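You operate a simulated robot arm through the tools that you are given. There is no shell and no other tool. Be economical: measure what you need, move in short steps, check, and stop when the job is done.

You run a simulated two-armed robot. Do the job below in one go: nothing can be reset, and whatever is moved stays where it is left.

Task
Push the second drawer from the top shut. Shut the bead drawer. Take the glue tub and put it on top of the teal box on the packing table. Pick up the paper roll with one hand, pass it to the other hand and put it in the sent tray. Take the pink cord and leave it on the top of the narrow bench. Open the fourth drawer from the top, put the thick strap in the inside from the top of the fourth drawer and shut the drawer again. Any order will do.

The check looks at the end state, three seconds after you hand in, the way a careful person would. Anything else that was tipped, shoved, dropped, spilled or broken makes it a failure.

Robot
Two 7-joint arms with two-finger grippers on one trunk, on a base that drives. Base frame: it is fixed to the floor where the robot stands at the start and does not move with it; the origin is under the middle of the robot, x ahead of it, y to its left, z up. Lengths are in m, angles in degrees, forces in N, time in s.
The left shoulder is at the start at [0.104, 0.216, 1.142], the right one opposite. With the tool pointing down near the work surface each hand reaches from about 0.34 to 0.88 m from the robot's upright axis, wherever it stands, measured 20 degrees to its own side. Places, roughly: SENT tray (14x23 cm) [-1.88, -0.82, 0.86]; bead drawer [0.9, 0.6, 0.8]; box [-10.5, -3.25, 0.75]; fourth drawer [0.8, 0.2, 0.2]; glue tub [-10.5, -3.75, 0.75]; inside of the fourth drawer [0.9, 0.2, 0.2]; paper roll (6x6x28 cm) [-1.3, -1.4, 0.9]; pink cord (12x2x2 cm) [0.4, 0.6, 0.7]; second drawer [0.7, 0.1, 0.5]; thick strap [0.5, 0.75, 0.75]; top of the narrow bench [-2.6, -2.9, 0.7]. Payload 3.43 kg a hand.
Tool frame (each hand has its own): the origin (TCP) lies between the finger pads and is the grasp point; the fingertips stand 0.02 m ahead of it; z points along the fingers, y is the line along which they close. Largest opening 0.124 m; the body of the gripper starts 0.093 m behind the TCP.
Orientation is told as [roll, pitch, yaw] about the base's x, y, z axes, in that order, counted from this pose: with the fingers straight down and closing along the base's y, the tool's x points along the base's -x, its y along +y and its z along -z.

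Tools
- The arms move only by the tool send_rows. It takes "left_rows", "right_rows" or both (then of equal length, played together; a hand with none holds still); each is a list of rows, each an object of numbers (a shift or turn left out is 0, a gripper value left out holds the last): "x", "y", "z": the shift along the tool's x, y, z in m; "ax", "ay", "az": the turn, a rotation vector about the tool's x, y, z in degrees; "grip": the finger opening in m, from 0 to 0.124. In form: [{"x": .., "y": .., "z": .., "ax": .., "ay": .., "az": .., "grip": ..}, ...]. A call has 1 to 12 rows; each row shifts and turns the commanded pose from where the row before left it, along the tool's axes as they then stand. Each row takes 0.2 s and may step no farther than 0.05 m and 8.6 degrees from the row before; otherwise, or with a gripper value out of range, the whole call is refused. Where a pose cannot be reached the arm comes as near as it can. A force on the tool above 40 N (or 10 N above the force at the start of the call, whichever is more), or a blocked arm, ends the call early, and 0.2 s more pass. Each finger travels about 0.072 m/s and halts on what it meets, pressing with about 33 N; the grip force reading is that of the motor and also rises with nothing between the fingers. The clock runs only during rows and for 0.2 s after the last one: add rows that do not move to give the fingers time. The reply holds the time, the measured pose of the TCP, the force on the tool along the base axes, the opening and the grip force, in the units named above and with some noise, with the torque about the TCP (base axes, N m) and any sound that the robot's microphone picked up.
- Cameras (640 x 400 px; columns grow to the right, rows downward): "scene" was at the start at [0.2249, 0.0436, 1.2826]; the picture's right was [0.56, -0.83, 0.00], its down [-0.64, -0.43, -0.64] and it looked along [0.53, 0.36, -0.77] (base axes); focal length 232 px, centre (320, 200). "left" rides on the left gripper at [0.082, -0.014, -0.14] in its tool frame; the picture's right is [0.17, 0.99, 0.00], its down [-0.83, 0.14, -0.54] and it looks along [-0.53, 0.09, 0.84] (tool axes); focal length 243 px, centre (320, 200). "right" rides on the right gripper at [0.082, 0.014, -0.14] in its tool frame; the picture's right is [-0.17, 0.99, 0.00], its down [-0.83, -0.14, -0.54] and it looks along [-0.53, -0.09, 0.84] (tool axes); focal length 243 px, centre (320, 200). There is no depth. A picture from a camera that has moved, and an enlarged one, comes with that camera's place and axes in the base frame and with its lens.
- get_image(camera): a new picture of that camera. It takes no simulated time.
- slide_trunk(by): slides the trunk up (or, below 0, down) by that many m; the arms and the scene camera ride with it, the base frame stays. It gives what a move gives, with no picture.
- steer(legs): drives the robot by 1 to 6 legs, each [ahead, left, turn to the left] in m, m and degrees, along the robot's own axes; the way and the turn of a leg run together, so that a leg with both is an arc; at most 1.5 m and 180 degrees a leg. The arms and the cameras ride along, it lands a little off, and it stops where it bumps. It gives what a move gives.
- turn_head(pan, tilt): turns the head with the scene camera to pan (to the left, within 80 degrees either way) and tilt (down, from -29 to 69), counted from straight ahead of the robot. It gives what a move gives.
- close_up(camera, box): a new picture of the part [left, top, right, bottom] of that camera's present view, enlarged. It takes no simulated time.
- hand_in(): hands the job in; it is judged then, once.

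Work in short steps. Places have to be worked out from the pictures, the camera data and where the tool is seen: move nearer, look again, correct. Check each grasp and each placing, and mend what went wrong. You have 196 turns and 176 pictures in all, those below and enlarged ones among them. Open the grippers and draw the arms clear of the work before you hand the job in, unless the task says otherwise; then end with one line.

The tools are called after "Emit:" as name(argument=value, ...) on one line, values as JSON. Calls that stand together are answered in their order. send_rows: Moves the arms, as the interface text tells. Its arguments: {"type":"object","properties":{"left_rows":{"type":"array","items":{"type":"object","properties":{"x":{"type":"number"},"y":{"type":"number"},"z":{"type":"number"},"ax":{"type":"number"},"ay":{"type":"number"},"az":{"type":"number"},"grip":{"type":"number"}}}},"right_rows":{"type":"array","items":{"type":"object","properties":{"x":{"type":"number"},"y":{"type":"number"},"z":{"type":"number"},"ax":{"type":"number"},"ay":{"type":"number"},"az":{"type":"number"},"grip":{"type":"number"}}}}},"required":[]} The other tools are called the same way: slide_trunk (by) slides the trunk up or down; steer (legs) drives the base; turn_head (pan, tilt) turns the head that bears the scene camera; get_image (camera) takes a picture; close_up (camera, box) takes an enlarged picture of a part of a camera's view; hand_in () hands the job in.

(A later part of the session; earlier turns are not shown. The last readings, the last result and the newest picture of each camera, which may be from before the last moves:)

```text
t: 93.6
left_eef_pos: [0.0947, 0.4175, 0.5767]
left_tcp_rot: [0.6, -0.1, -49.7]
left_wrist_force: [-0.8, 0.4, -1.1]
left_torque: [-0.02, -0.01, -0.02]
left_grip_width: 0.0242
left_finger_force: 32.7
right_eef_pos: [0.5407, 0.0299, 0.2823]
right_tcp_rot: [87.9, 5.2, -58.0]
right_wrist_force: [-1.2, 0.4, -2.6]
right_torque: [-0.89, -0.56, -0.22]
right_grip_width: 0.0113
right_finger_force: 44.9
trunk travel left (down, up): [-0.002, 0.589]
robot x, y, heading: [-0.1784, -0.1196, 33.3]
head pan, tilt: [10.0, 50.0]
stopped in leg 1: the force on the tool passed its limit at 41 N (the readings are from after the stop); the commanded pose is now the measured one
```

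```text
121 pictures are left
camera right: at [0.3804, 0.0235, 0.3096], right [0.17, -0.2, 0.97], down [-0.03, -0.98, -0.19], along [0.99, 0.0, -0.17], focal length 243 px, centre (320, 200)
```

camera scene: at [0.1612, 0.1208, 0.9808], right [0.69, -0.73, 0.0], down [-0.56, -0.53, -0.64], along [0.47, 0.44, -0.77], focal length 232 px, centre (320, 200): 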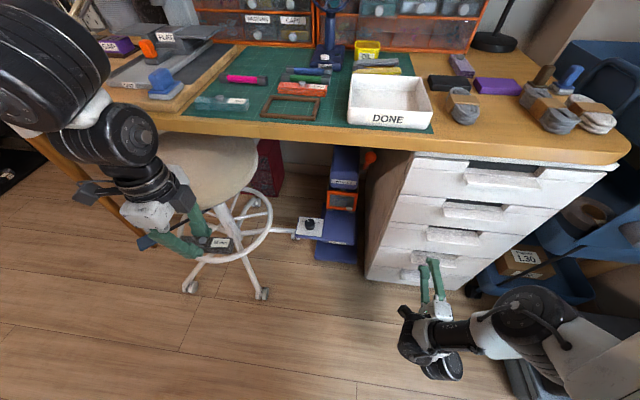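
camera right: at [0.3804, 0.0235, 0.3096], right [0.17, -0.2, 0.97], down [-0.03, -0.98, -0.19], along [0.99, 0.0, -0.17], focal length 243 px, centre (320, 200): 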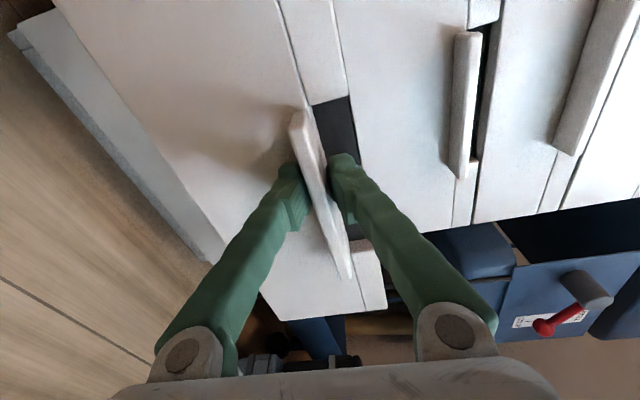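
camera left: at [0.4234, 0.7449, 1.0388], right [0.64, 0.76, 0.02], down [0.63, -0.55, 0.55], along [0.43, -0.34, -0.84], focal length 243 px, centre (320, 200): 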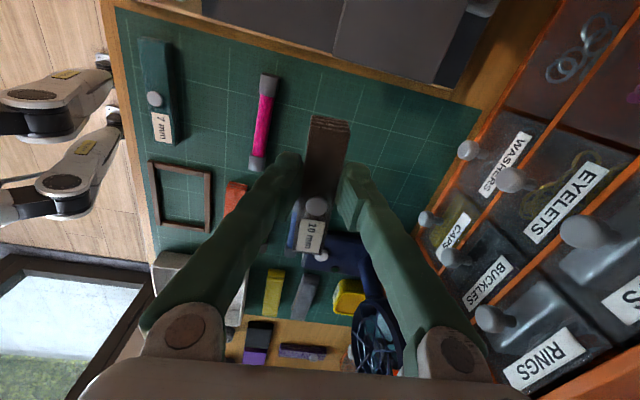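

It is opening (about 0.1 m). I keep pulling.

Emit:
steer(legs=[[-0.12, 0, 0]])

Emit:
turn_head(pan=-15, tilt=50)

Emit:
get_image(camera="scene")

```text
t: 95.0
left_eef_pos: [-0.006, 0.3497, 0.5771]
left_tcp_rot: [0.8, 0.0, -49.8]
left_wrist_force: [0.6, 0.6, -0.5]
left_torque: [-0.01, -0.01, 0.0]
left_grip_width: 0.0242
left_finger_force: 33.3
right_eef_pos: [0.444, -0.0415, 0.2835]
right_tcp_rot: [87.9, 5.2, -58.6]
right_wrist_force: [20.1, -27.4, -2.9]
right_torque: [-0.82, -0.54, -0.27]
right_grip_width: 0.0117
right_finger_force: 45.4
trunk travel left (down, up): [-0.002, 0.589]
robot x, y, heading: [-0.2762, -0.1827, 33.1]
head pan, tilt: [10.0, 50.0]
```

```text
t: 95.9
left_eef_pos: [-0.0056, 0.3503, 0.5775]
left_tcp_rot: [0.8, -0.1, -49.9]
left_wrist_force: [1.0, 0.7, -0.4]
left_torque: [0.0, 0.01, 0.02]
left_grip_width: 0.0245
left_finger_force: 32.8
right_eef_pos: [0.4436, -0.0415, 0.2825]
right_tcp_rot: [87.9, 5.2, -58.6]
right_wrist_force: [0.2, -0.3, -4.0]
right_torque: [-0.88, -0.52, 0.18]
right_grip_width: 0.0116
right_finger_force: 44.9
trunk travel left (down, up): [-0.002, 0.589]
robot x, y, heading: [-0.2766, -0.185, 33.3]
head pan, tilt: [-15.0, 50.0]
```

```text
120 pictures are left
camera scene: at [0.0103, -0.0197, 0.9807], right [0.32, -0.95, 0.0], down [-0.73, -0.24, -0.64], along [0.61, 0.2, -0.77], focal length 232 px, centre (320, 200)
```

scene: 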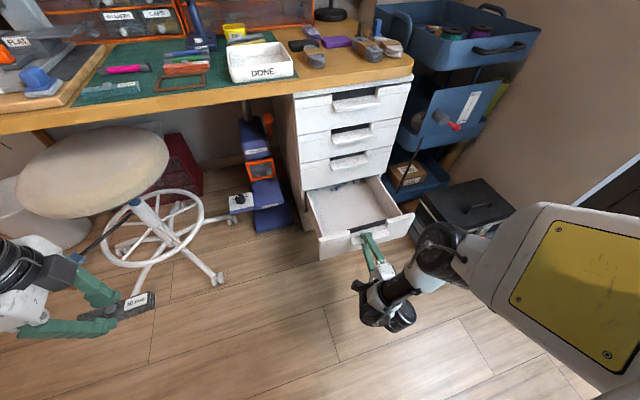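

The fourth drawer is open about 0.22 m and empty. I release the lip and draw the right hand back.

Emit:
send_rows(right_rows=[{"grip": 0.04}, {}, {"z": -0.03}, {"z": -0.03}, {"z": -0.03}, {"z": -0.03}])

Emit:
slide_trunk(by=0.25)

Emit:
get_image(camera="scene")

```text
t: 97.3
left_eef_pos: [-0.0055, 0.3488, 0.5777]
left_tcp_rot: [0.7, -0.1, -49.7]
left_wrist_force: [-0.4, 0.0, -0.4]
left_torque: [-0.02, 0.0, 0.01]
left_grip_width: 0.0243
left_finger_force: 33.3
right_eef_pos: [0.3813, -0.0535, 0.2486]
right_tcp_rot: [87.9, 5.2, -58.8]
right_wrist_force: [0.2, 0.4, 0.0]
right_torque: [0.01, -0.04, -0.05]
right_grip_width: 0.0398
right_finger_force: 0.1
right hand out of reach, approached as far as the arm can: row 4, 5, 6
trunk travel left (down, up): [-0.002, 0.589]
robot x, y, heading: [-0.2745, -0.1836, 33.6]
head pan, tilt: [-15.0, 50.0]
```

```text
t: 99.9
left_eef_pos: [-0.0069, 0.3508, 0.827]
left_tcp_rot: [0.5, 0.0, -49.7]
left_wrist_force: [0.8, 0.2, -0.7]
left_torque: [0.01, 0.01, -0.01]
left_grip_width: 0.0244
left_finger_force: 33.5
right_eef_pos: [0.4033, -0.0387, 0.5657]
right_tcp_rot: [94.4, 5.3, -58.1]
right_wrist_force: [0.3, 0.3, -0.4]
right_torque: [0.0, 0.02, 0.0]
right_grip_width: 0.0401
right_finger_force: 0.1
trunk travel left (down, up): [-0.252, 0.339]
robot x, y, heading: [-0.2752, -0.1823, 33.3]
head pan, tilt: [-15.0, 50.0]
```

```text
119 pictures are left
camera scene: at [-0.0584, -0.0649, 1.2407], right [0.32, -0.95, 0.0], down [-0.73, -0.24, -0.64], along [0.61, 0.2, -0.77], focal length 232 px, centre (320, 200)
```

scene: 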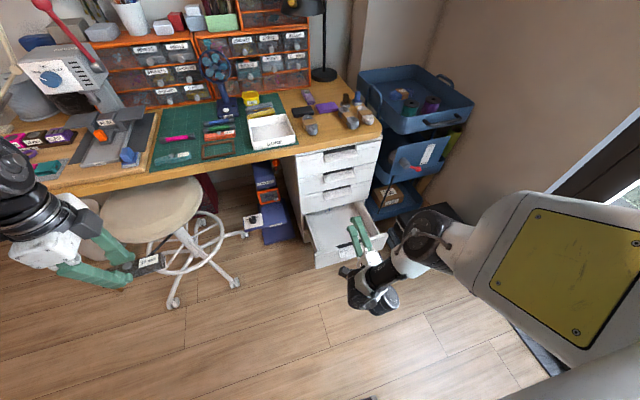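

The drawer stays open. I shift the base 0.33 m to the right so the left hand can reach over the drawer.

Emit:
steer(legs=[[0, -0.33, 0]])

Emit:
turn_head(pan=0, tilt=55)

Emit:
get_image(camera="scene")

```text
t: 104.9
left_eef_pos: [0.1789, 0.0707, 0.8276]
left_tcp_rot: [0.7, -0.1, -50.4]
left_wrist_force: [0.7, -0.7, 0.0]
left_torque: [0.01, 0.02, 0.03]
left_grip_width: 0.0243
left_finger_force: 33.2
right_eef_pos: [0.5843, -0.3225, 0.5659]
right_tcp_rot: [94.3, 5.5, -58.4]
right_wrist_force: [0.5, -0.6, 0.0]
right_torque: [0.0, -0.04, 0.03]
right_grip_width: 0.04
right_finger_force: 0.1
trunk travel left (down, up): [-0.252, 0.339]
robot x, y, heading: [-0.0987, -0.4613, 32.9]
head pan, tilt: [-15.0, 50.0]
```

```text
t: 105.7
left_eef_pos: [0.1789, 0.0704, 0.8259]
left_tcp_rot: [0.7, -0.2, -50.3]
left_wrist_force: [0.5, -0.3, 0.4]
left_torque: [0.02, 0.01, 0.0]
left_grip_width: 0.0246
left_finger_force: 32.8
right_eef_pos: [0.585, -0.3236, 0.5667]
right_tcp_rot: [94.5, 5.4, -58.4]
right_wrist_force: [-0.1, -0.4, 0.3]
right_torque: [0.02, -0.01, 0.01]
right_grip_width: 0.04
right_finger_force: 0.0
trunk travel left (down, up): [-0.252, 0.339]
robot x, y, heading: [-0.0931, -0.4603, 32.8]
head pan, tilt: [0.0, 55.0]
```

```text
118 pictures are left
camera scene: at [0.111, -0.3292, 1.2344], right [0.54, -0.84, 0.0], down [-0.69, -0.44, -0.57], along [0.48, 0.31, -0.82], focal length 232 px, centre (320, 200)
```

scene: 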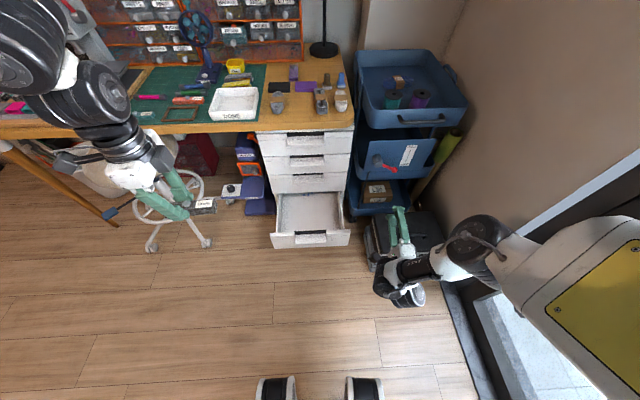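

The drawer interior spans f 0.39–0.60 around l≈0.29. I drive 0.12 m ahead and bring the left hand over it at f≈0.465, keeping off the bench edge.

Emit:
steer(legs=[[0.12, 0, 0]])

Emit:
send_rows(left_rows=[{"x": -0.034}, {"x": -0.034}, {"x": -0.034}, {"x": -0.034, "y": 0.016}, {"x": -0.033, "y": 0.016}, {"x": -0.033, "y": 0.016}, {"x": -0.033, "y": 0.016}, {"x": -0.033, "y": 0.016}, {"y": 0.02}, {"y": 0.02}])

Emit:
get_image(camera="scene")

```text
t: 107.0
left_eef_pos: [0.2792, 0.1368, 0.8264]
left_tcp_rot: [0.7, -0.1, -50.2]
left_wrist_force: [-0.2, -0.2, -0.6]
left_torque: [0.0, 0.04, -0.04]
left_grip_width: 0.0244
left_finger_force: 33.1
right_eef_pos: [0.6841, -0.257, 0.5668]
right_tcp_rot: [94.4, 5.4, -58.4]
right_wrist_force: [0.8, 0.0, -0.3]
right_torque: [0.01, 0.0, -0.02]
right_grip_width: 0.04
right_finger_force: 0.1
trunk travel left (down, up): [-0.252, 0.339]
robot x, y, heading: [0.0045, -0.3993, 32.7]
head pan, tilt: [0.0, 55.0]
```

```text
t: 109.2
left_eef_pos: [0.3673, 0.1112, 0.828]
left_tcp_rot: [0.7, -0.3, -50.2]
left_wrist_force: [-0.2, 0.7, -0.3]
left_torque: [-0.02, 0.01, 0.04]
left_grip_width: 0.0244
left_finger_force: 33.0
left hand out of reach, approached as far as the arm can: row 3, 4, 5, 6, 7, 8, 9, 10
right_eef_pos: [0.685, -0.2557, 0.5659]
right_tcp_rot: [94.3, 5.3, -58.5]
right_wrist_force: [0.1, -0.4, -0.1]
right_torque: [0.02, -0.01, 0.03]
right_grip_width: 0.0405
right_finger_force: 0.0
trunk travel left (down, up): [-0.252, 0.339]
robot x, y, heading: [0.0085, -0.4003, 33.0]
head pan, tilt: [0.0, 55.0]
```

```text
117 pictures are left
camera scene: at [0.2115, -0.2636, 1.2343], right [0.54, -0.84, 0.0], down [-0.69, -0.45, -0.57], along [0.48, 0.31, -0.82], focal length 232 px, centre (320, 200)
```

scene: 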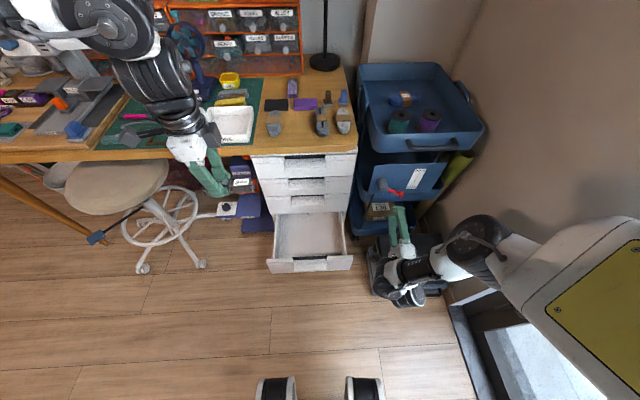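

The wrist turn limits reach across the body. I turn the left hand back by 83° (strap then lies along the drawer depth, which fits) and continue.

Emit:
send_rows(left_rows=[{"az": -8.4, "x": -0.005}, {"az": -8.4}, {"az": -8.4}, {"az": -8.4}, {"az": -8.4}, {"az": -8.4}, {"az": -8.4}, {"az": -8.4}, {"az": -8.4}, {"az": -8.4}])

Emit:
send_rows(left_rows=[{"y": -0.035}, {"y": -0.035}, {"y": -0.035}, {"y": -0.035}, {"y": -0.035}, {"x": -0.03}, {"x": -0.03}, {"x": -0.03}])

Emit:
get_image(camera="scene")

```text
t: 111.4
left_eef_pos: [0.3645, 0.1082, 0.8265]
left_tcp_rot: [-0.1, -0.7, 34.0]
left_wrist_force: [0.0, 1.5, 0.5]
left_torque: [0.0, -0.02, -0.03]
left_grip_width: 0.0243
left_finger_force: 32.9
left hand out of reach, approached as far as the arm can: row 1
right_eef_pos: [0.6856, -0.2567, 0.5669]
right_tcp_rot: [94.4, 5.5, -58.4]
right_wrist_force: [0.3, -0.5, 0.5]
right_torque: [0.03, -0.02, 0.03]
right_grip_width: 0.0401
right_finger_force: 0.0
trunk travel left (down, up): [-0.252, 0.339]
robot x, y, heading: [0.0055, -0.3943, 32.8]
head pan, tilt: [0.0, 55.0]
```

```text
t: 113.2
left_eef_pos: [0.3808, 0.1399, 0.8252]
left_tcp_rot: [-0.1, -0.8, 33.8]
left_wrist_force: [0.0, 0.7, -1.2]
left_torque: [0.0, 0.04, 0.03]
left_grip_width: 0.0243
left_finger_force: 32.9
left hand out of reach, approached as far as the arm can: row 1, 2, 3, 4, 5, 6, 7, 8
right_eef_pos: [0.685, -0.2564, 0.567]
right_tcp_rot: [94.4, 5.4, -58.4]
right_wrist_force: [0.1, 0.6, 0.2]
right_torque: [-0.01, 0.01, 0.02]
right_grip_width: 0.0402
right_finger_force: 0.0
trunk travel left (down, up): [-0.252, 0.339]
robot x, y, heading: [0.0057, -0.3937, 33.0]
head pan, tilt: [0.0, 55.0]
```

```text
116 pictures are left
camera scene: at [0.2116, -0.2634, 1.2343], right [0.54, -0.84, 0.0], down [-0.69, -0.45, -0.57], along [0.48, 0.31, -0.82], focal length 232 px, centre (320, 200)
```

scene: 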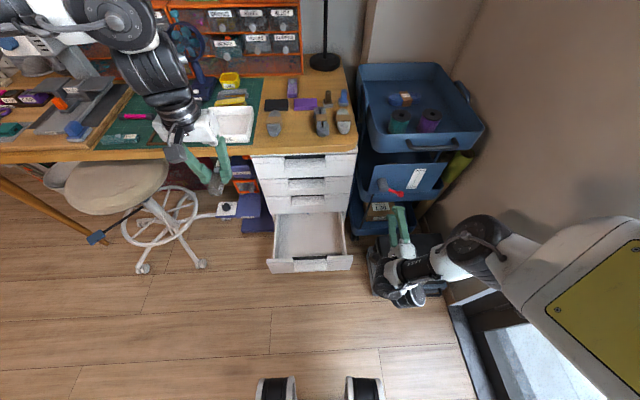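

The left hand can't cross to the middle, so I turn the base 18° to the right to bring the left arm in line with the drawer.

Emit:
steer(legs=[[0, 0, -18]])

Emit:
get_image(camera="scene")

```text
t: 114.9
left_eef_pos: [0.5301, -0.0039, 0.8243]
left_tcp_rot: [-0.1, -0.9, 15.6]
left_wrist_force: [1.2, 0.3, -0.7]
left_torque: [0.01, 0.03, -0.02]
left_grip_width: 0.0243
left_finger_force: 33.5
right_eef_pos: [0.6948, -0.4748, 0.5665]
right_tcp_rot: [94.4, 5.3, -76.5]
right_wrist_force: [0.8, -0.7, -0.5]
right_torque: [0.0, 0.01, -0.05]
right_grip_width: 0.0401
right_finger_force: 0.0
trunk travel left (down, up): [-0.252, 0.339]
robot x, y, heading: [0.0041, -0.3985, 15.0]
head pan, tilt: [0.0, 55.0]
```

```text
115 pictures are left
camera scene: at [0.2425, -0.3339, 1.2343], right [0.26, -0.97, 0.0], down [-0.79, -0.21, -0.57], along [0.55, 0.15, -0.82], focal length 232 px, centre (320, 200)
```

scene: 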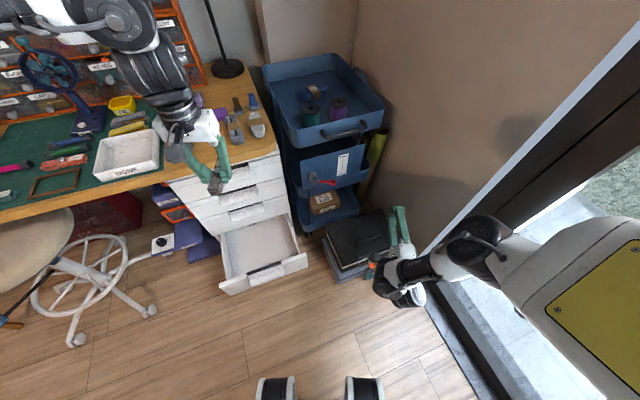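

Now the left hand is right over the drawer (f 0.44, l 0.293). I nudge it ahead and raise the right hand so it clears the black case when the trunk goes down.

Emit:
send_rows(left_rows=[{"x": -0.028, "y": 0.009}, {}, {}, {}, {}], right_rows=[{"y": 0.04}, {"y": 0.04}, {"y": 0.04}, {"y": 0.04}, {"y": 0.04}])

Emit:
slide_trunk(by=-0.24)

Emit:
get_image(camera="left")

Emit:
get_image(camera="scene")

```text
t: 116.1
left_eef_pos: [0.5478, 0.0173, 0.8258]
left_tcp_rot: [-0.4, -1.0, 15.7]
left_wrist_force: [0.2, -0.5, -0.2]
left_torque: [-0.01, -0.02, 0.0]
left_grip_width: 0.0244
left_finger_force: 32.8
left hand out of reach, approached as far as the arm can: row 1
right_eef_pos: [0.7171, -0.4773, 0.7602]
right_tcp_rot: [94.1, 5.3, -76.6]
right_wrist_force: [0.0, -0.5, 0.8]
right_torque: [0.04, -0.01, 0.0]
right_grip_width: 0.0402
right_finger_force: 0.1
right hand out of reach, approached as far as the arm can: row 1, 2, 3, 4, 5
trunk travel left (down, up): [-0.252, 0.339]
robot x, y, heading: [0.0083, -0.3955, 14.7]
head pan, tilt: [0.0, 55.0]
```

```text
t: 118.6
left_eef_pos: [0.5459, 0.0168, 0.5836]
left_tcp_rot: [-0.2, -0.8, 15.7]
left_wrist_force: [0.1, 0.1, -0.6]
left_torque: [0.0, 0.03, -0.04]
left_grip_width: 0.0243
left_finger_force: 32.9
right_eef_pos: [0.7204, -0.476, 0.4295]
right_tcp_rot: [84.7, 5.1, -77.3]
right_wrist_force: [0.0, -0.2, -0.6]
right_torque: [-0.01, 0.01, 0.01]
right_grip_width: 0.0402
right_finger_force: 0.1
trunk travel left (down, up): [-0.012, 0.579]
robot x, y, heading: [0.0047, -0.3918, 15.0]
head pan, tilt: [0.0, 55.0]
```

```text
114 pictures are left
camera left: at [0.4689, -0.018, 0.7232], right [-0.43, 0.9, -0.01], down [0.75, 0.36, 0.55], along [0.5, 0.23, -0.83], focal length 243 px, centre (320, 200)
```

left: 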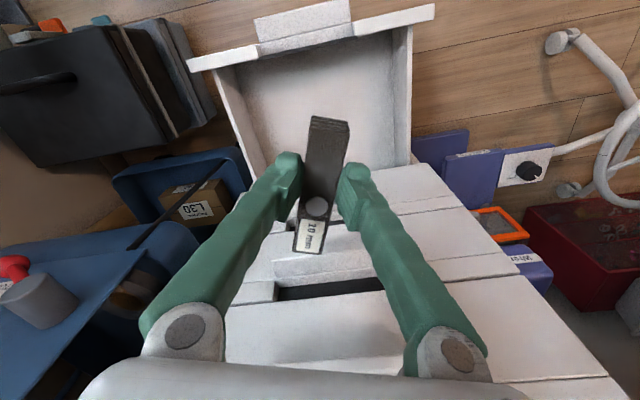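

```text
113 pictures are left
camera scene: at [0.3211, -0.3129, 0.9797], right [0.26, -0.97, 0.0], down [-0.79, -0.21, -0.57], along [0.55, 0.15, -0.82], focal length 232 px, centre (320, 200)
```

scene: 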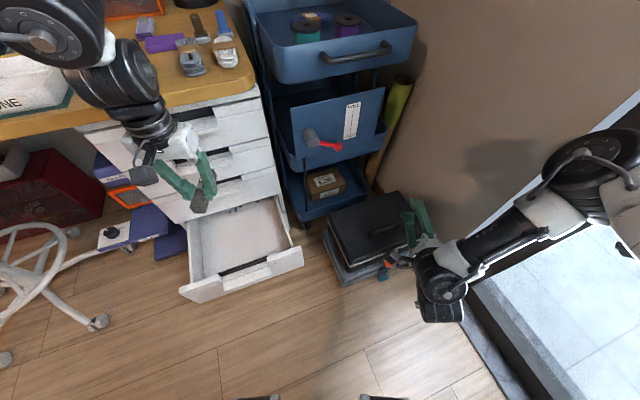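

The strap is above the open drawer, clear of the drawer 3 lip. I lower the left hand in steps.

Emit:
send_rows(left_rows=[{"z": 0.045}, {"z": 0.045}, {"z": 0.045}, {"z": 0.045}, {"z": 0.045}])

Emit:
get_image(camera="left")

Emit:
get_image(camera="scene")

```text
t: 119.8
left_eef_pos: [0.5483, 0.0166, 0.3568]
left_tcp_rot: [-0.2, -0.8, 15.7]
left_wrist_force: [0.2, -0.2, -0.5]
left_torque: [-0.02, 0.0, -0.01]
left_grip_width: 0.0245
left_finger_force: 32.8
right_eef_pos: [0.7209, -0.474, 0.4278]
right_tcp_rot: [84.6, 5.1, -77.4]
right_wrist_force: [-0.3, 0.6, 0.0]
right_torque: [-0.01, -0.01, 0.0]
right_grip_width: 0.0401
right_finger_force: 0.0
trunk travel left (down, up): [-0.012, 0.579]
robot x, y, heading: [0.0043, -0.3965, 14.7]
head pan, tilt: [0.0, 55.0]
```

```text
112 pictures are left
camera left: at [0.4719, -0.0176, 0.4955], right [-0.43, 0.9, -0.01], down [0.75, 0.36, 0.55], along [0.5, 0.23, -0.83], focal length 243 px, centre (320, 200)
```

left: 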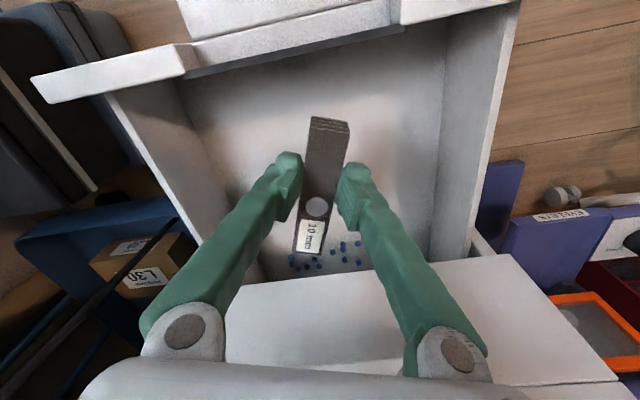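

```text
111 pictures are left
camera scene: at [0.3215, -0.3125, 0.9795], right [0.26, -0.97, 0.0], down [-0.79, -0.21, -0.57], along [0.55, 0.15, -0.82], focal length 232 px, centre (320, 200)
```

scene: 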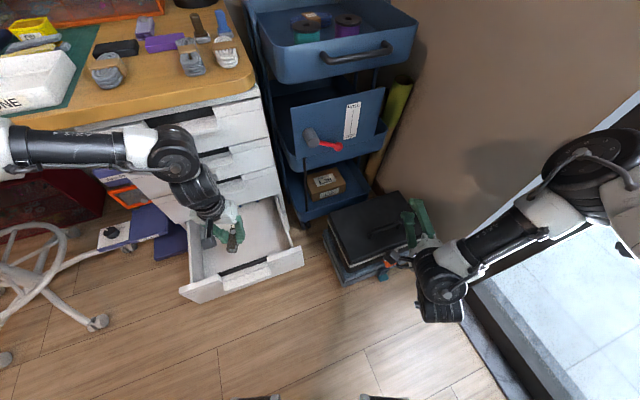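

Emit:
send_rows(left_rows=[{"z": 0.04}, {"z": 0.04}, {"z": 0.02}])

Emit:
get_image(camera="left")

```text
t: 120.6
left_eef_pos: [0.5403, 0.025, 0.2616]
left_tcp_rot: [-0.2, -0.8, 15.6]
left_wrist_force: [0.3, -0.3, -0.1]
left_torque: [-0.02, -0.02, 0.03]
left_grip_width: 0.0245
left_finger_force: 33.4
left hand out of reach, approached as far as the arm can: row 2, 3
right_eef_pos: [0.7204, -0.4747, 0.428]
right_tcp_rot: [84.6, 5.0, -77.3]
right_wrist_force: [0.7, -0.2, 0.1]
right_torque: [0.04, 0.02, -0.02]
right_grip_width: 0.04
right_finger_force: 0.0
trunk travel left (down, up): [-0.012, 0.579]
robot x, y, heading: [0.0053, -0.3976, 14.7]
head pan, tilt: [0.0, 55.0]
```

```text
110 pictures are left
camera left: at [0.4633, -0.0106, 0.401], right [-0.43, 0.9, -0.01], down [0.75, 0.36, 0.55], along [0.5, 0.23, -0.83], focal length 243 px, centre (320, 200)
```

left: 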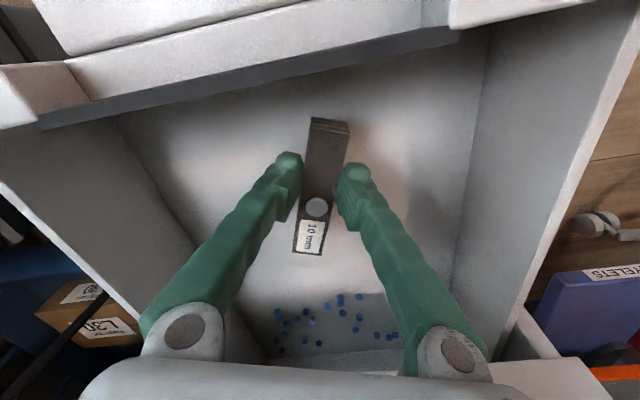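

The strap is down inside the drawer; I lower the last centimetre with the trunk and release.

Emit:
slide_trunk(by=-0.011)

Emit:
send_rows(left_rows=[{"grip": 0.07}, {}, {}, {"z": -0.04}, {"z": -0.04}, {"z": -0.04}])

Emit:
get_image(camera="left")

```text
t: 121.2
left_eef_pos: [0.5409, 0.0248, 0.2537]
left_tcp_rot: [-0.3, -0.9, 15.7]
left_wrist_force: [-0.3, 0.1, -1.0]
left_torque: [0.0, 0.0, -0.01]
left_grip_width: 0.0245
left_finger_force: 32.5
right_eef_pos: [0.7206, -0.4752, 0.4176]
right_tcp_rot: [84.5, 5.1, -77.4]
right_wrist_force: [-0.3, -0.8, -0.1]
right_torque: [-0.02, 0.0, 0.01]
right_grip_width: 0.0401
right_finger_force: 0.0
trunk travel left (down, up): [-0.001, 0.59]
robot x, y, heading: [0.0071, -0.3988, 14.7]
head pan, tilt: [0.0, 55.0]
```

```text
t: 122.6
left_eef_pos: [0.5391, 0.0246, 0.3749]
left_tcp_rot: [-0.2, -0.8, 15.7]
left_wrist_force: [-0.6, -0.3, -0.3]
left_torque: [0.0, -0.03, 0.02]
left_grip_width: 0.07
left_finger_force: 0.1
right_eef_pos: [0.7203, -0.475, 0.417]
right_tcp_rot: [84.6, 5.1, -77.4]
right_wrist_force: [-1.4, -0.4, 0.1]
right_torque: [0.0, -0.02, -0.02]
right_grip_width: 0.0401
right_finger_force: 0.1
trunk travel left (down, up): [-0.001, 0.59]
robot x, y, heading: [0.0068, -0.3958, 15.0]
head pan, tilt: [0.0, 55.0]
```

```text
109 pictures are left
camera left: at [0.4612, -0.0106, 0.513], right [-0.43, 0.9, -0.01], down [0.75, 0.36, 0.55], along [0.5, 0.23, -0.83], focal length 243 px, centre (320, 200)
```

left: 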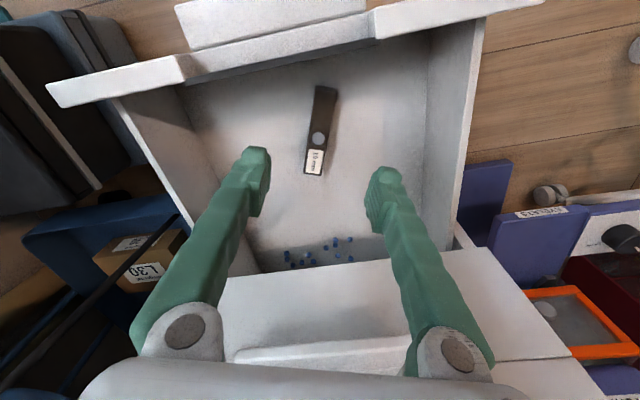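

The strap lies in the drawer. I lift the left hand out and bring it back, then return the base to put the right hand in front of the drawer for pushing it shut.

Emit:
send_rows(left_rows=[{"z": -0.045}, {"z": -0.045}, {"z": -0.045}, {"z": -0.045}, {"z": -0.03, "x": 0.03}, {"x": 0.04}, {"x": 0.04}, {"x": 0.04}])

Emit:
steer(legs=[[0, 0, 18.3]])

Emit:
steer(legs=[[-0.13, 0, 0], [0, 0.3, 0]])

Emit:
get_image(camera="scene")

```text
t: 124.4
left_eef_pos: [0.4047, 0.0494, 0.5938]
left_tcp_rot: [-0.4, -0.8, 15.5]
left_wrist_force: [0.9, -0.7, -0.1]
left_torque: [-0.03, 0.01, -0.02]
left_grip_width: 0.0699
left_finger_force: 0.1
left hand out of reach, approached as far as the arm can: row 6, 7, 8
right_eef_pos: [0.7209, -0.4752, 0.4169]
right_tcp_rot: [84.6, 5.0, -77.4]
right_wrist_force: [-0.5, 0.2, -0.5]
right_torque: [-0.03, 0.0, 0.0]
right_grip_width: 0.0399
right_finger_force: 0.2
trunk travel left (down, up): [-0.001, 0.59]
robot x, y, heading: [0.0026, -0.3937, 14.8]
head pan, tilt: [0.0, 55.0]
```

```text
t: 126.2
left_eef_pos: [0.2438, 0.1527, 0.5949]
left_tcp_rot: [-0.4, -0.8, 34.1]
left_wrist_force: [0.1, -0.6, 0.5]
left_torque: [-0.01, -0.03, -0.04]
left_grip_width: 0.0701
left_finger_force: 0.0
right_eef_pos: [0.7087, -0.2449, 0.4186]
right_tcp_rot: [84.6, 5.2, -59.0]
right_wrist_force: [0.3, -0.6, 0.4]
right_torque: [-0.02, 0.0, 0.02]
right_grip_width: 0.0403
right_finger_force: 0.2
trunk travel left (down, up): [-0.001, 0.59]
robot x, y, heading: [0.0053, -0.3933, 33.4]
head pan, tilt: [0.0, 55.0]
```

```text
t: 131.7
left_eef_pos: [-0.0321, 0.3326, 0.594]
left_tcp_rot: [-0.4, -0.8, 34.5]
left_wrist_force: [0.4, 0.3, 0.3]
left_torque: [-0.01, 0.0, -0.02]
left_grip_width: 0.0701
left_finger_force: 0.0
right_eef_pos: [0.4357, -0.0623, 0.4183]
right_tcp_rot: [84.6, 5.1, -58.7]
right_wrist_force: [0.2, 0.0, -0.8]
right_torque: [-0.02, -0.01, -0.01]
right_grip_width: 0.04
right_finger_force: 0.0
trunk travel left (down, up): [-0.001, 0.59]
robot x, y, heading: [-0.2685, -0.2191, 33.7]
head pan, tilt: [0.0, 55.0]
```

```text
108 pictures are left
camera scene: at [0.0064, -0.0373, 0.9738], right [0.56, -0.83, 0.0], down [-0.68, -0.45, -0.57], along [0.48, 0.32, -0.82], focal length 232 px, centre (320, 200)
```

scene: 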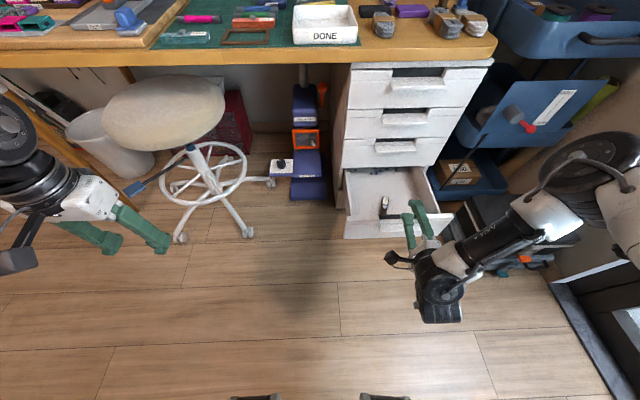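

The right hand is lined up laterally (l 0.29) but above the lip. I retract, open to 0.07 and lower in front of the drawer.

Emit:
send_rows(right_rows=[{"z": -0.035, "grip": 0.07}, {"z": -0.035}, {"y": -0.04}, {"y": -0.04}, {"y": -0.04}, {"y": -0.02}])

Emit:
get_image(camera="right")

```text
t: 133.1
left_eef_pos: [-0.032, 0.3333, 0.5932]
left_tcp_rot: [-0.5, -0.7, 34.5]
left_wrist_force: [-0.5, 0.2, -0.6]
left_torque: [0.03, 0.0, 0.02]
left_grip_width: 0.07
left_finger_force: 0.1
right_eef_pos: [0.4104, -0.0531, 0.2773]
right_tcp_rot: [84.6, 5.1, -58.6]
right_wrist_force: [-0.2, 0.2, 0.3]
right_torque: [0.01, 0.02, 0.01]
right_grip_width: 0.0703
right_finger_force: 0.0
right hand out of reach, approached as far as the arm can: row 1, 2
trunk travel left (down, up): [-0.001, 0.59]
robot x, y, heading: [-0.2683, -0.2169, 33.7]
head pan, tilt: [0.0, 55.0]
```

```text
107 pictures are left
camera right: at [0.2514, -0.0581, 0.3117], right [0.21, -0.17, 0.96], down [-0.04, -0.99, -0.16], along [0.98, -0.01, -0.21], focal length 243 px, centre (320, 200)
```

right: 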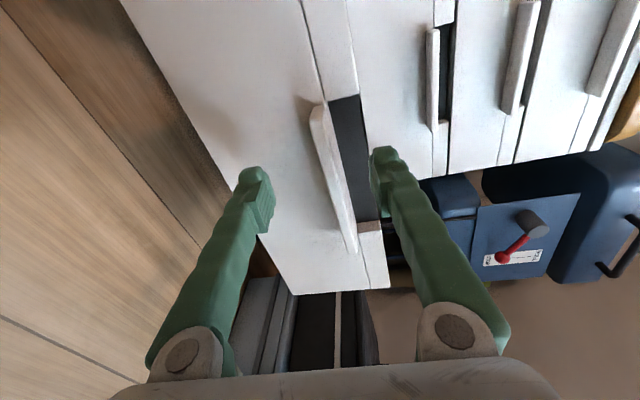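

The lower finger (z≈0.245) will press the panel below the lip. I raise the left hand to clear the stool and drive forward to push.

Emit:
send_rows(left_rows=[{"z": -0.045}, {"z": -0.045}, {"z": -0.045}])

Emit:
steer(legs=[[0.22, 0, 0]])

Emit:
get_image(camera="right")

Emit:
get_image(camera="scene")

```text
t: 133.9
left_eef_pos: [-0.0345, 0.3292, 0.7307]
left_tcp_rot: [-0.4, -0.7, 34.5]
left_wrist_force: [0.1, 0.0, 0.2]
left_torque: [0.01, 0.03, -0.01]
left_grip_width: 0.0699
left_finger_force: 0.0
right_eef_pos: [0.4099, -0.0537, 0.2773]
right_tcp_rot: [84.7, 5.1, -58.6]
right_wrist_force: [-0.2, 0.9, -0.1]
right_torque: [-0.03, -0.02, -0.03]
right_grip_width: 0.0704
right_finger_force: 0.0
trunk travel left (down, up): [-0.001, 0.59]
robot x, y, heading: [-0.2664, -0.2237, 33.9]
head pan, tilt: [0.0, 55.0]
```

```text
t: 135.9
left_eef_pos: [0.1491, 0.4546, 0.7311]
left_tcp_rot: [-0.4, -0.8, 34.7]
left_wrist_force: [0.3, -0.5, 0.4]
left_torque: [0.02, -0.01, 0.02]
left_grip_width: 0.0702
left_finger_force: 0.0
right_eef_pos: [0.5948, 0.0733, 0.277]
right_tcp_rot: [84.6, 5.1, -58.4]
right_wrist_force: [0.1, 0.0, -1.0]
right_torque: [0.01, 0.0, 0.01]
right_grip_width: 0.0704
right_finger_force: 0.1
trunk travel left (down, up): [-0.001, 0.59]
robot x, y, heading: [-0.0816, -0.095, 34.1]
head pan, tilt: [0.0, 55.0]
```

```text
106 pictures are left
camera right: at [0.4359, 0.0683, 0.3119], right [0.21, -0.17, 0.96], down [-0.04, -0.99, -0.16], along [0.98, 0.0, -0.21], focal length 243 px, centre (320, 200)
```

right: 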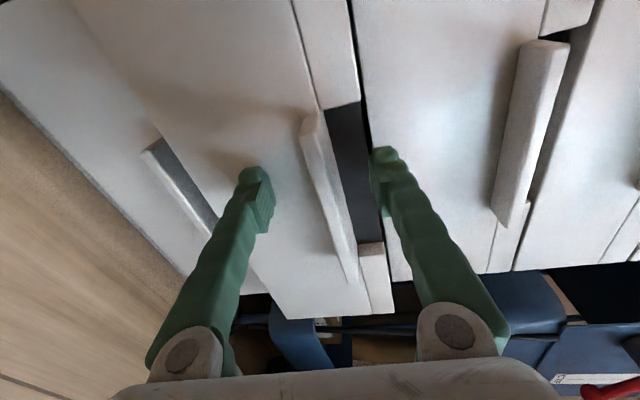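

```text
105 pictures are left
camera scene: at [0.1911, 0.0881, 0.9737], right [0.56, -0.83, 0.0], down [-0.68, -0.46, -0.57], along [0.48, 0.32, -0.82], focal length 232 px, centre (320, 200)
```

scene: 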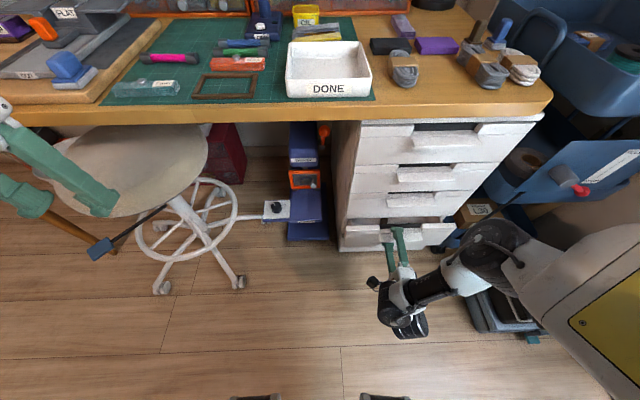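

Nearly shut; about 0.045 m remains. I continue.

Emit:
steer(legs=[[0.035, 0, 0]])

Emit:
send_rows(right_rows=[{"z": 0.015}, {"z": 0.015}, {"z": 0.015}])

Emit:
get_image(camera="right")

```text
t: 136.8
left_eef_pos: [0.1783, 0.4749, 0.7308]
left_tcp_rot: [-0.4, -0.8, 34.7]
left_wrist_force: [0.6, 0.6, -0.5]
left_torque: [0.0, 0.02, 0.01]
left_grip_width: 0.0701
left_finger_force: 0.1
right_eef_pos: [0.6234, 0.0941, 0.2779]
right_tcp_rot: [84.6, 5.0, -58.4]
right_wrist_force: [0.3, 0.4, 1.0]
right_torque: [0.01, 0.0, 0.02]
right_grip_width: 0.0702
right_finger_force: 0.1
trunk travel left (down, up): [-0.001, 0.59]
robot x, y, heading: [-0.0566, -0.0741, 33.9]
head pan, tilt: [0.0, 55.0]
```

```text
t: 137.2
left_eef_pos: [0.1789, 0.4741, 0.7305]
left_tcp_rot: [-0.4, -0.7, 34.6]
left_wrist_force: [1.0, 0.2, -1.0]
left_torque: [-0.03, 0.03, -0.01]
left_grip_width: 0.0701
left_finger_force: 0.1
right_eef_pos: [0.6265, 0.0937, 0.2725]
right_tcp_rot: [84.1, 5.1, -58.0]
right_wrist_force: [-1.9, 0.0, 0.0]
right_torque: [0.04, -0.01, -0.02]
right_grip_width: 0.0701
right_finger_force: 0.0
trunk travel left (down, up): [-0.001, 0.59]
robot x, y, heading: [-0.0517, -0.0761, 33.7]
head pan, tilt: [0.0, 55.0]
stopped in row 1 (right hand): the force on the tool passed its limit at 54 N (the readings are from after the stop); the commanded pose is now the measured one
```

```text
104 pictures are left
camera right: at [0.4673, 0.0884, 0.3083], right [0.22, -0.16, 0.96], down [-0.04, -0.99, -0.16], along [0.97, 0.0, -0.22], focal length 243 px, centre (320, 200)
```

right: 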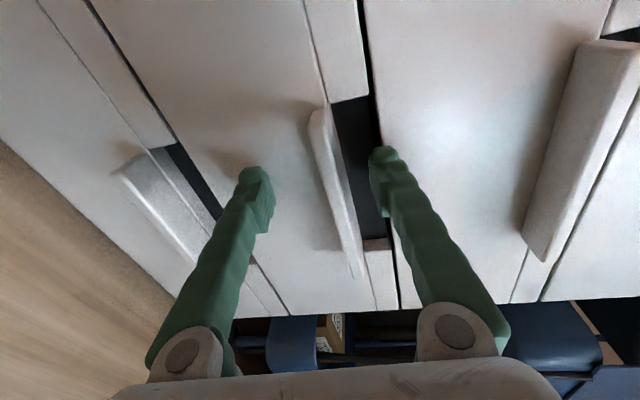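

It stopped at 54 N, but the upper finger may have met drawer 3 first. I back off, close the fingers, lower below the lip and press drawer 4 alone.

Emit:
send_rows(right_rows=[{"z": -0.03, "grip": 0.0}, {}, {}, {}, {"y": -0.022}, {"z": 0.02}, {"z": 0.015}, {"z": 0.015}])

Emit:
get_image(camera="right")

```text
t: 139.0
left_eef_pos: [0.1787, 0.4731, 0.7309]
left_tcp_rot: [-0.4, -0.7, 34.5]
left_wrist_force: [-0.2, -0.5, -0.1]
left_torque: [-0.01, 0.0, -0.02]
left_grip_width: 0.0698
left_finger_force: 0.0
right_eef_pos: [0.6206, 0.0938, 0.2555]
right_tcp_rot: [83.0, 5.1, -58.3]
right_wrist_force: [-1.1, -1.2, -9.9]
right_torque: [-0.05, -0.06, 0.01]
right_grip_width: 0.0
right_finger_force: 33.0
right hand out of reach, approached as far as the arm can: row 7, 8
trunk travel left (down, up): [-0.001, 0.59]
robot x, y, heading: [-0.0538, -0.0763, 33.7]
head pan, tilt: [0.0, 55.0]
stopped in row 8 (right hand): the force on the tool passed its limit at 49 N (the readings are from after the stop); the commanded pose is now the measured one
```

```text
103 pictures are left
camera right: at [0.4629, 0.0882, 0.2949], right [0.24, -0.15, 0.96], down [-0.04, -0.99, -0.15], along [0.97, 0.0, -0.24], focal length 243 px, centre (320, 200)
```

right: 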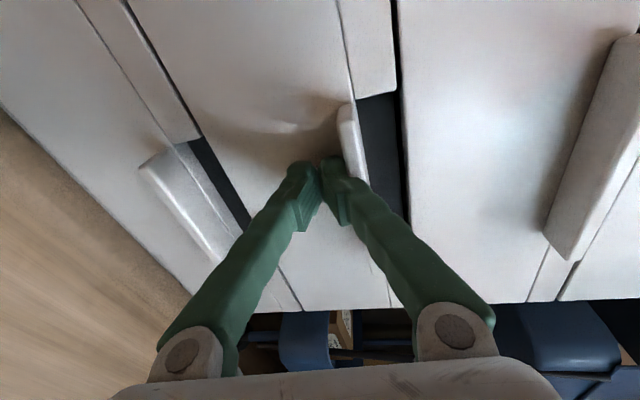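

Emit:
turn_head(pan=-15, tilt=50)

Emit:
close_up(camera="scene", box=[230, 80, 450, 260])

```text
t: 139.7
left_eef_pos: [0.1786, 0.4729, 0.7303]
left_tcp_rot: [-0.4, -0.7, 34.6]
left_wrist_force: [0.3, 0.6, 0.0]
left_torque: [0.0, -0.01, 0.02]
left_grip_width: 0.07
left_finger_force: 0.0
right_eef_pos: [0.6216, 0.0937, 0.2576]
right_tcp_rot: [82.9, 5.3, -58.3]
right_wrist_force: [-3.0, -3.1, -12.3]
right_torque: [-0.04, -0.13, 0.06]
right_grip_width: 0.0
right_finger_force: 33.3
trunk travel left (down, up): [-0.001, 0.59]
robot x, y, heading: [-0.0516, -0.0722, 34.0]
head pan, tilt: [-15.0, 50.0]
```

```text
2.22 times, centred on (340, 170) of scene
camera zoom: at [0.2334, 0.0914, 0.98], right [0.32, -0.95, 0.0], down [-0.73, -0.25, -0.64], along [0.61, 0.21, -0.77], focal length 516 px, centre (276, 267)
```

zoom: 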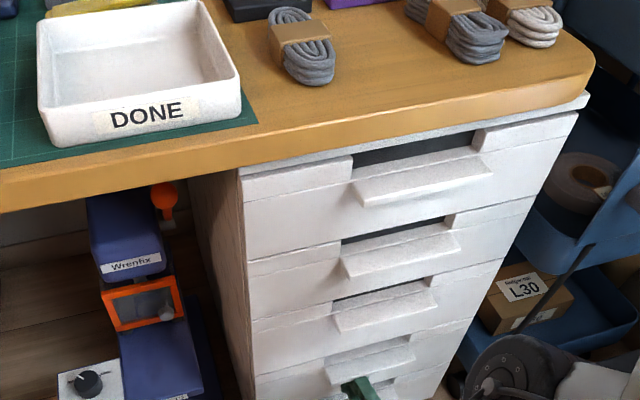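

It looks flush. I withdraw and check from further back.

Emit:
send_rows(right_rows=[{"z": -0.03}, {"z": -0.03}])

Emit:
steer(legs=[[-0.2, 0, 0]])

Emit:
close_up(camera="right", box=[150, 0, 520, 300])

Emit:
close_up(camera="scene", box=[230, 80, 450, 260])

```text
t: 140.3
left_eef_pos: [0.1771, 0.4734, 0.7303]
left_tcp_rot: [-0.5, -0.8, 34.7]
left_wrist_force: [0.5, 0.5, -0.6]
left_torque: [0.01, -0.05, 0.04]
left_grip_width: 0.0703
left_finger_force: 0.0
right_eef_pos: [0.5756, 0.0674, 0.2614]
right_tcp_rot: [83.0, 5.1, -58.2]
right_wrist_force: [0.7, 0.2, 0.4]
right_torque: [0.01, -0.03, 0.01]
right_grip_width: 0.0001
right_finger_force: 33.2
right hand out of reach, approached as far as the arm can: row 2
trunk travel left (down, up): [-0.001, 0.59]
robot x, y, heading: [-0.0516, -0.0726, 33.8]
head pan, tilt: [-15.0, 50.0]
```

```text
t: 142.2
left_eef_pos: [0.0125, 0.3647, 0.7313]
left_tcp_rot: [-0.5, -0.8, 34.8]
left_wrist_force: [0.3, 0.6, -0.3]
left_torque: [0.02, -0.01, 0.0]
left_grip_width: 0.0701
left_finger_force: 0.1
right_eef_pos: [0.4097, -0.0432, 0.2616]
right_tcp_rot: [83.0, 5.0, -58.1]
right_wrist_force: [-0.1, -0.7, -0.3]
right_torque: [0.0, -0.01, 0.02]
right_grip_width: 0.0
right_finger_force: 33.1
trunk travel left (down, up): [-0.001, 0.59]
robot x, y, heading: [-0.2159, -0.1879, 34.0]
head pan, tilt: [-15.0, 50.0]
```

```text
1.33 times, centred on (335, 150) of right
camera zoom: at [0.2517, -0.0474, 0.2994], right [0.24, -0.15, 0.96], down [-0.04, -0.99, -0.15], along [0.97, 0.0, -0.24], focal length 324 px, centre (300, 267)
```

zoom: 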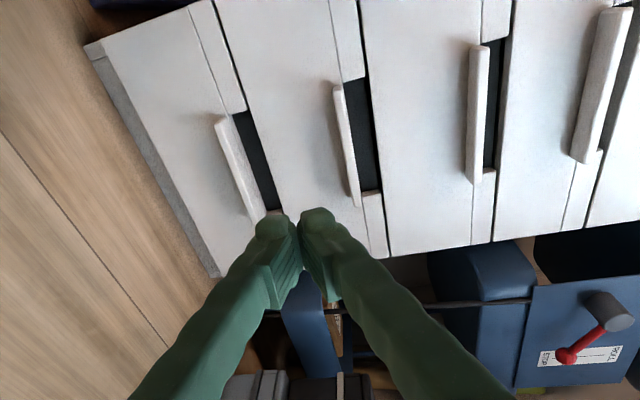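

```text
2.22 times, centred on (340, 170) of scene
camera zoom: at [0.0679, -0.0185, 0.9804], right [0.33, -0.95, 0.0], down [-0.72, -0.25, -0.64], along [0.61, 0.21, -0.77], focal length 516 px, centre (276, 267)
```

zoom: 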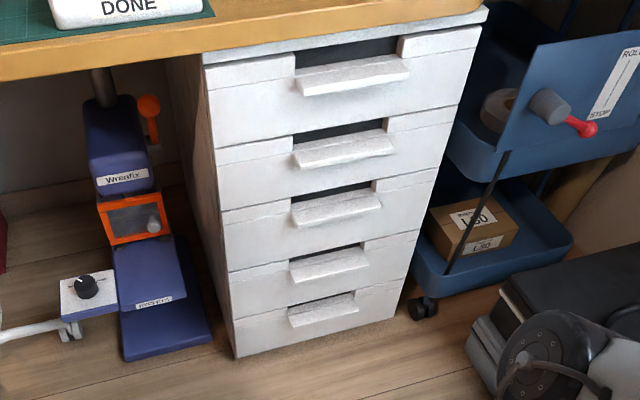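

All five drawers are flush. Now for the bead drawer with the left arm: I raise the trunk and fold the right hand back to pointing down near the body.

Emit:
slide_trunk(by=0.44)

Emit:
send_rows(right_rows=[{"az": -8.5}, {"az": -8.5}, {"az": -8.5}, {"az": -8.5}, {"az": -8.5}, {"az": -8.5}, {"az": -8.5}, {"az": -8.5}, {"az": -8.5}, {"az": -8.5}])

Emit:
get_image(camera="scene")

```text
refused: 0.44 is not a number from -0.4 to 0.4
```

```text
t: 144.4
left_eef_pos: [0.0132, 0.3633, 0.7303]
left_tcp_rot: [-0.4, -0.8, 34.7]
left_wrist_force: [-0.7, 0.2, -0.3]
left_torque: [-0.01, 0.01, 0.01]
left_grip_width: 0.07
left_finger_force: 0.0
right_eef_pos: [0.4101, -0.0416, 0.2598]
right_tcp_rot: [54.7, -77.8, -22.9]
right_wrist_force: [-0.3, 0.4, -0.6]
right_torque: [0.02, 0.03, -0.01]
right_grip_width: 0.0001
right_finger_force: 32.8
trunk travel left (down, up): [-0.001, 0.59]
robot x, y, heading: [-0.2135, -0.1843, 34.1]
head pan, tilt: [-15.0, 50.0]
```

```text
99 pictures are left
camera scene: at [0.0681, -0.0183, 0.9803], right [0.33, -0.95, 0.0], down [-0.72, -0.25, -0.64], along [0.61, 0.21, -0.77], focal length 232 px, centre (320, 200)
```

scene: 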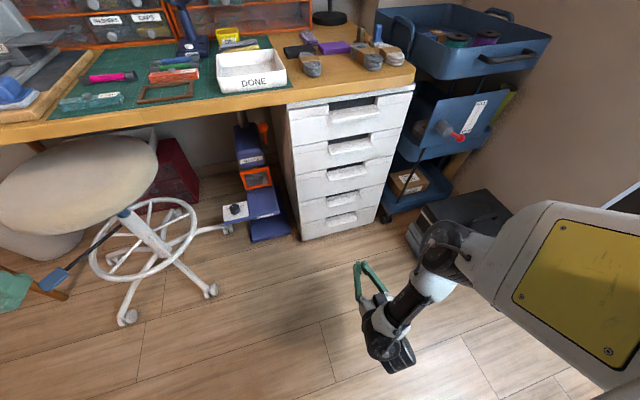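

Emit:
slide_trunk(by=0.4)

Emit:
send_rows(right_rows=[{"x": -0.04}, {"x": -0.04}, {"x": -0.04}, {"x": -0.04, "ay": 8}, {"x": -0.03, "z": -0.02, "ay": 8}, {"x": -0.03, "z": -0.02, "ay": 8}, {"z": -0.03, "ay": 8}, {"z": -0.03, "ay": 8}, {"z": -0.02, "ay": 8}, {"ay": 8}, {"ay": 8}, {"ay": 8}])

Emit:
get_image(camera="scene")

```text
t: 148.2
left_eef_pos: [0.0109, 0.3627, 1.1314]
left_tcp_rot: [-0.4, -0.7, 34.8]
left_wrist_force: [0.0, 0.5, -0.2]
left_torque: [-0.02, 0.0, -0.03]
left_grip_width: 0.07
left_finger_force: 0.1
right_eef_pos: [0.4476, -0.0154, 0.7288]
right_tcp_rot: [95.8, -79.6, -63.3]
right_wrist_force: [-0.8, -0.2, 0.3]
right_torque: [0.01, 0.01, 0.03]
right_grip_width: 0.0
right_finger_force: 33.0
trunk travel left (down, up): [-0.401, 0.19]
robot x, y, heading: [-0.2194, -0.1873, 33.9]
head pan, tilt: [-15.0, 50.0]
```

```text
t: 150.8
left_eef_pos: [0.0107, 0.3664, 1.1294]
left_tcp_rot: [-0.5, -0.8, 34.8]
left_wrist_force: [-0.1, 1.0, -0.1]
left_torque: [-0.12, -0.03, 0.02]
left_grip_width: 0.0701
left_finger_force: 0.1
right_eef_pos: [0.3131, -0.0463, 0.9805]
right_tcp_rot: [11.4, -22.1, 29.5]
right_wrist_force: [5.8, -4.3, 1.1]
right_torque: [0.51, 0.79, 0.43]
right_grip_width: 0.0
right_finger_force: 32.4
right hand out of reach, approached as far as the arm can: row 6, 7, 8, 9, 10, 11, 12
trunk travel left (down, up): [-0.401, 0.19]
robot x, y, heading: [-0.2133, -0.1871, 33.9]
head pan, tilt: [-15.0, 50.0]
```

```text
98 pictures are left
camera scene: at [-0.0339, -0.0823, 1.3902], right [0.33, -0.95, 0.0], down [-0.72, -0.25, -0.64], along [0.61, 0.21, -0.77], focal length 232 px, centre (320, 200)
```

scene: 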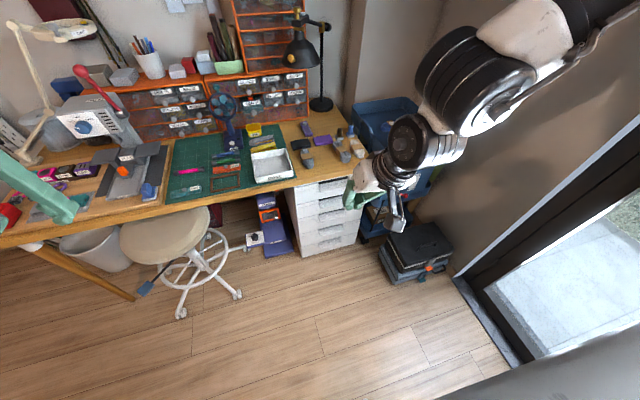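

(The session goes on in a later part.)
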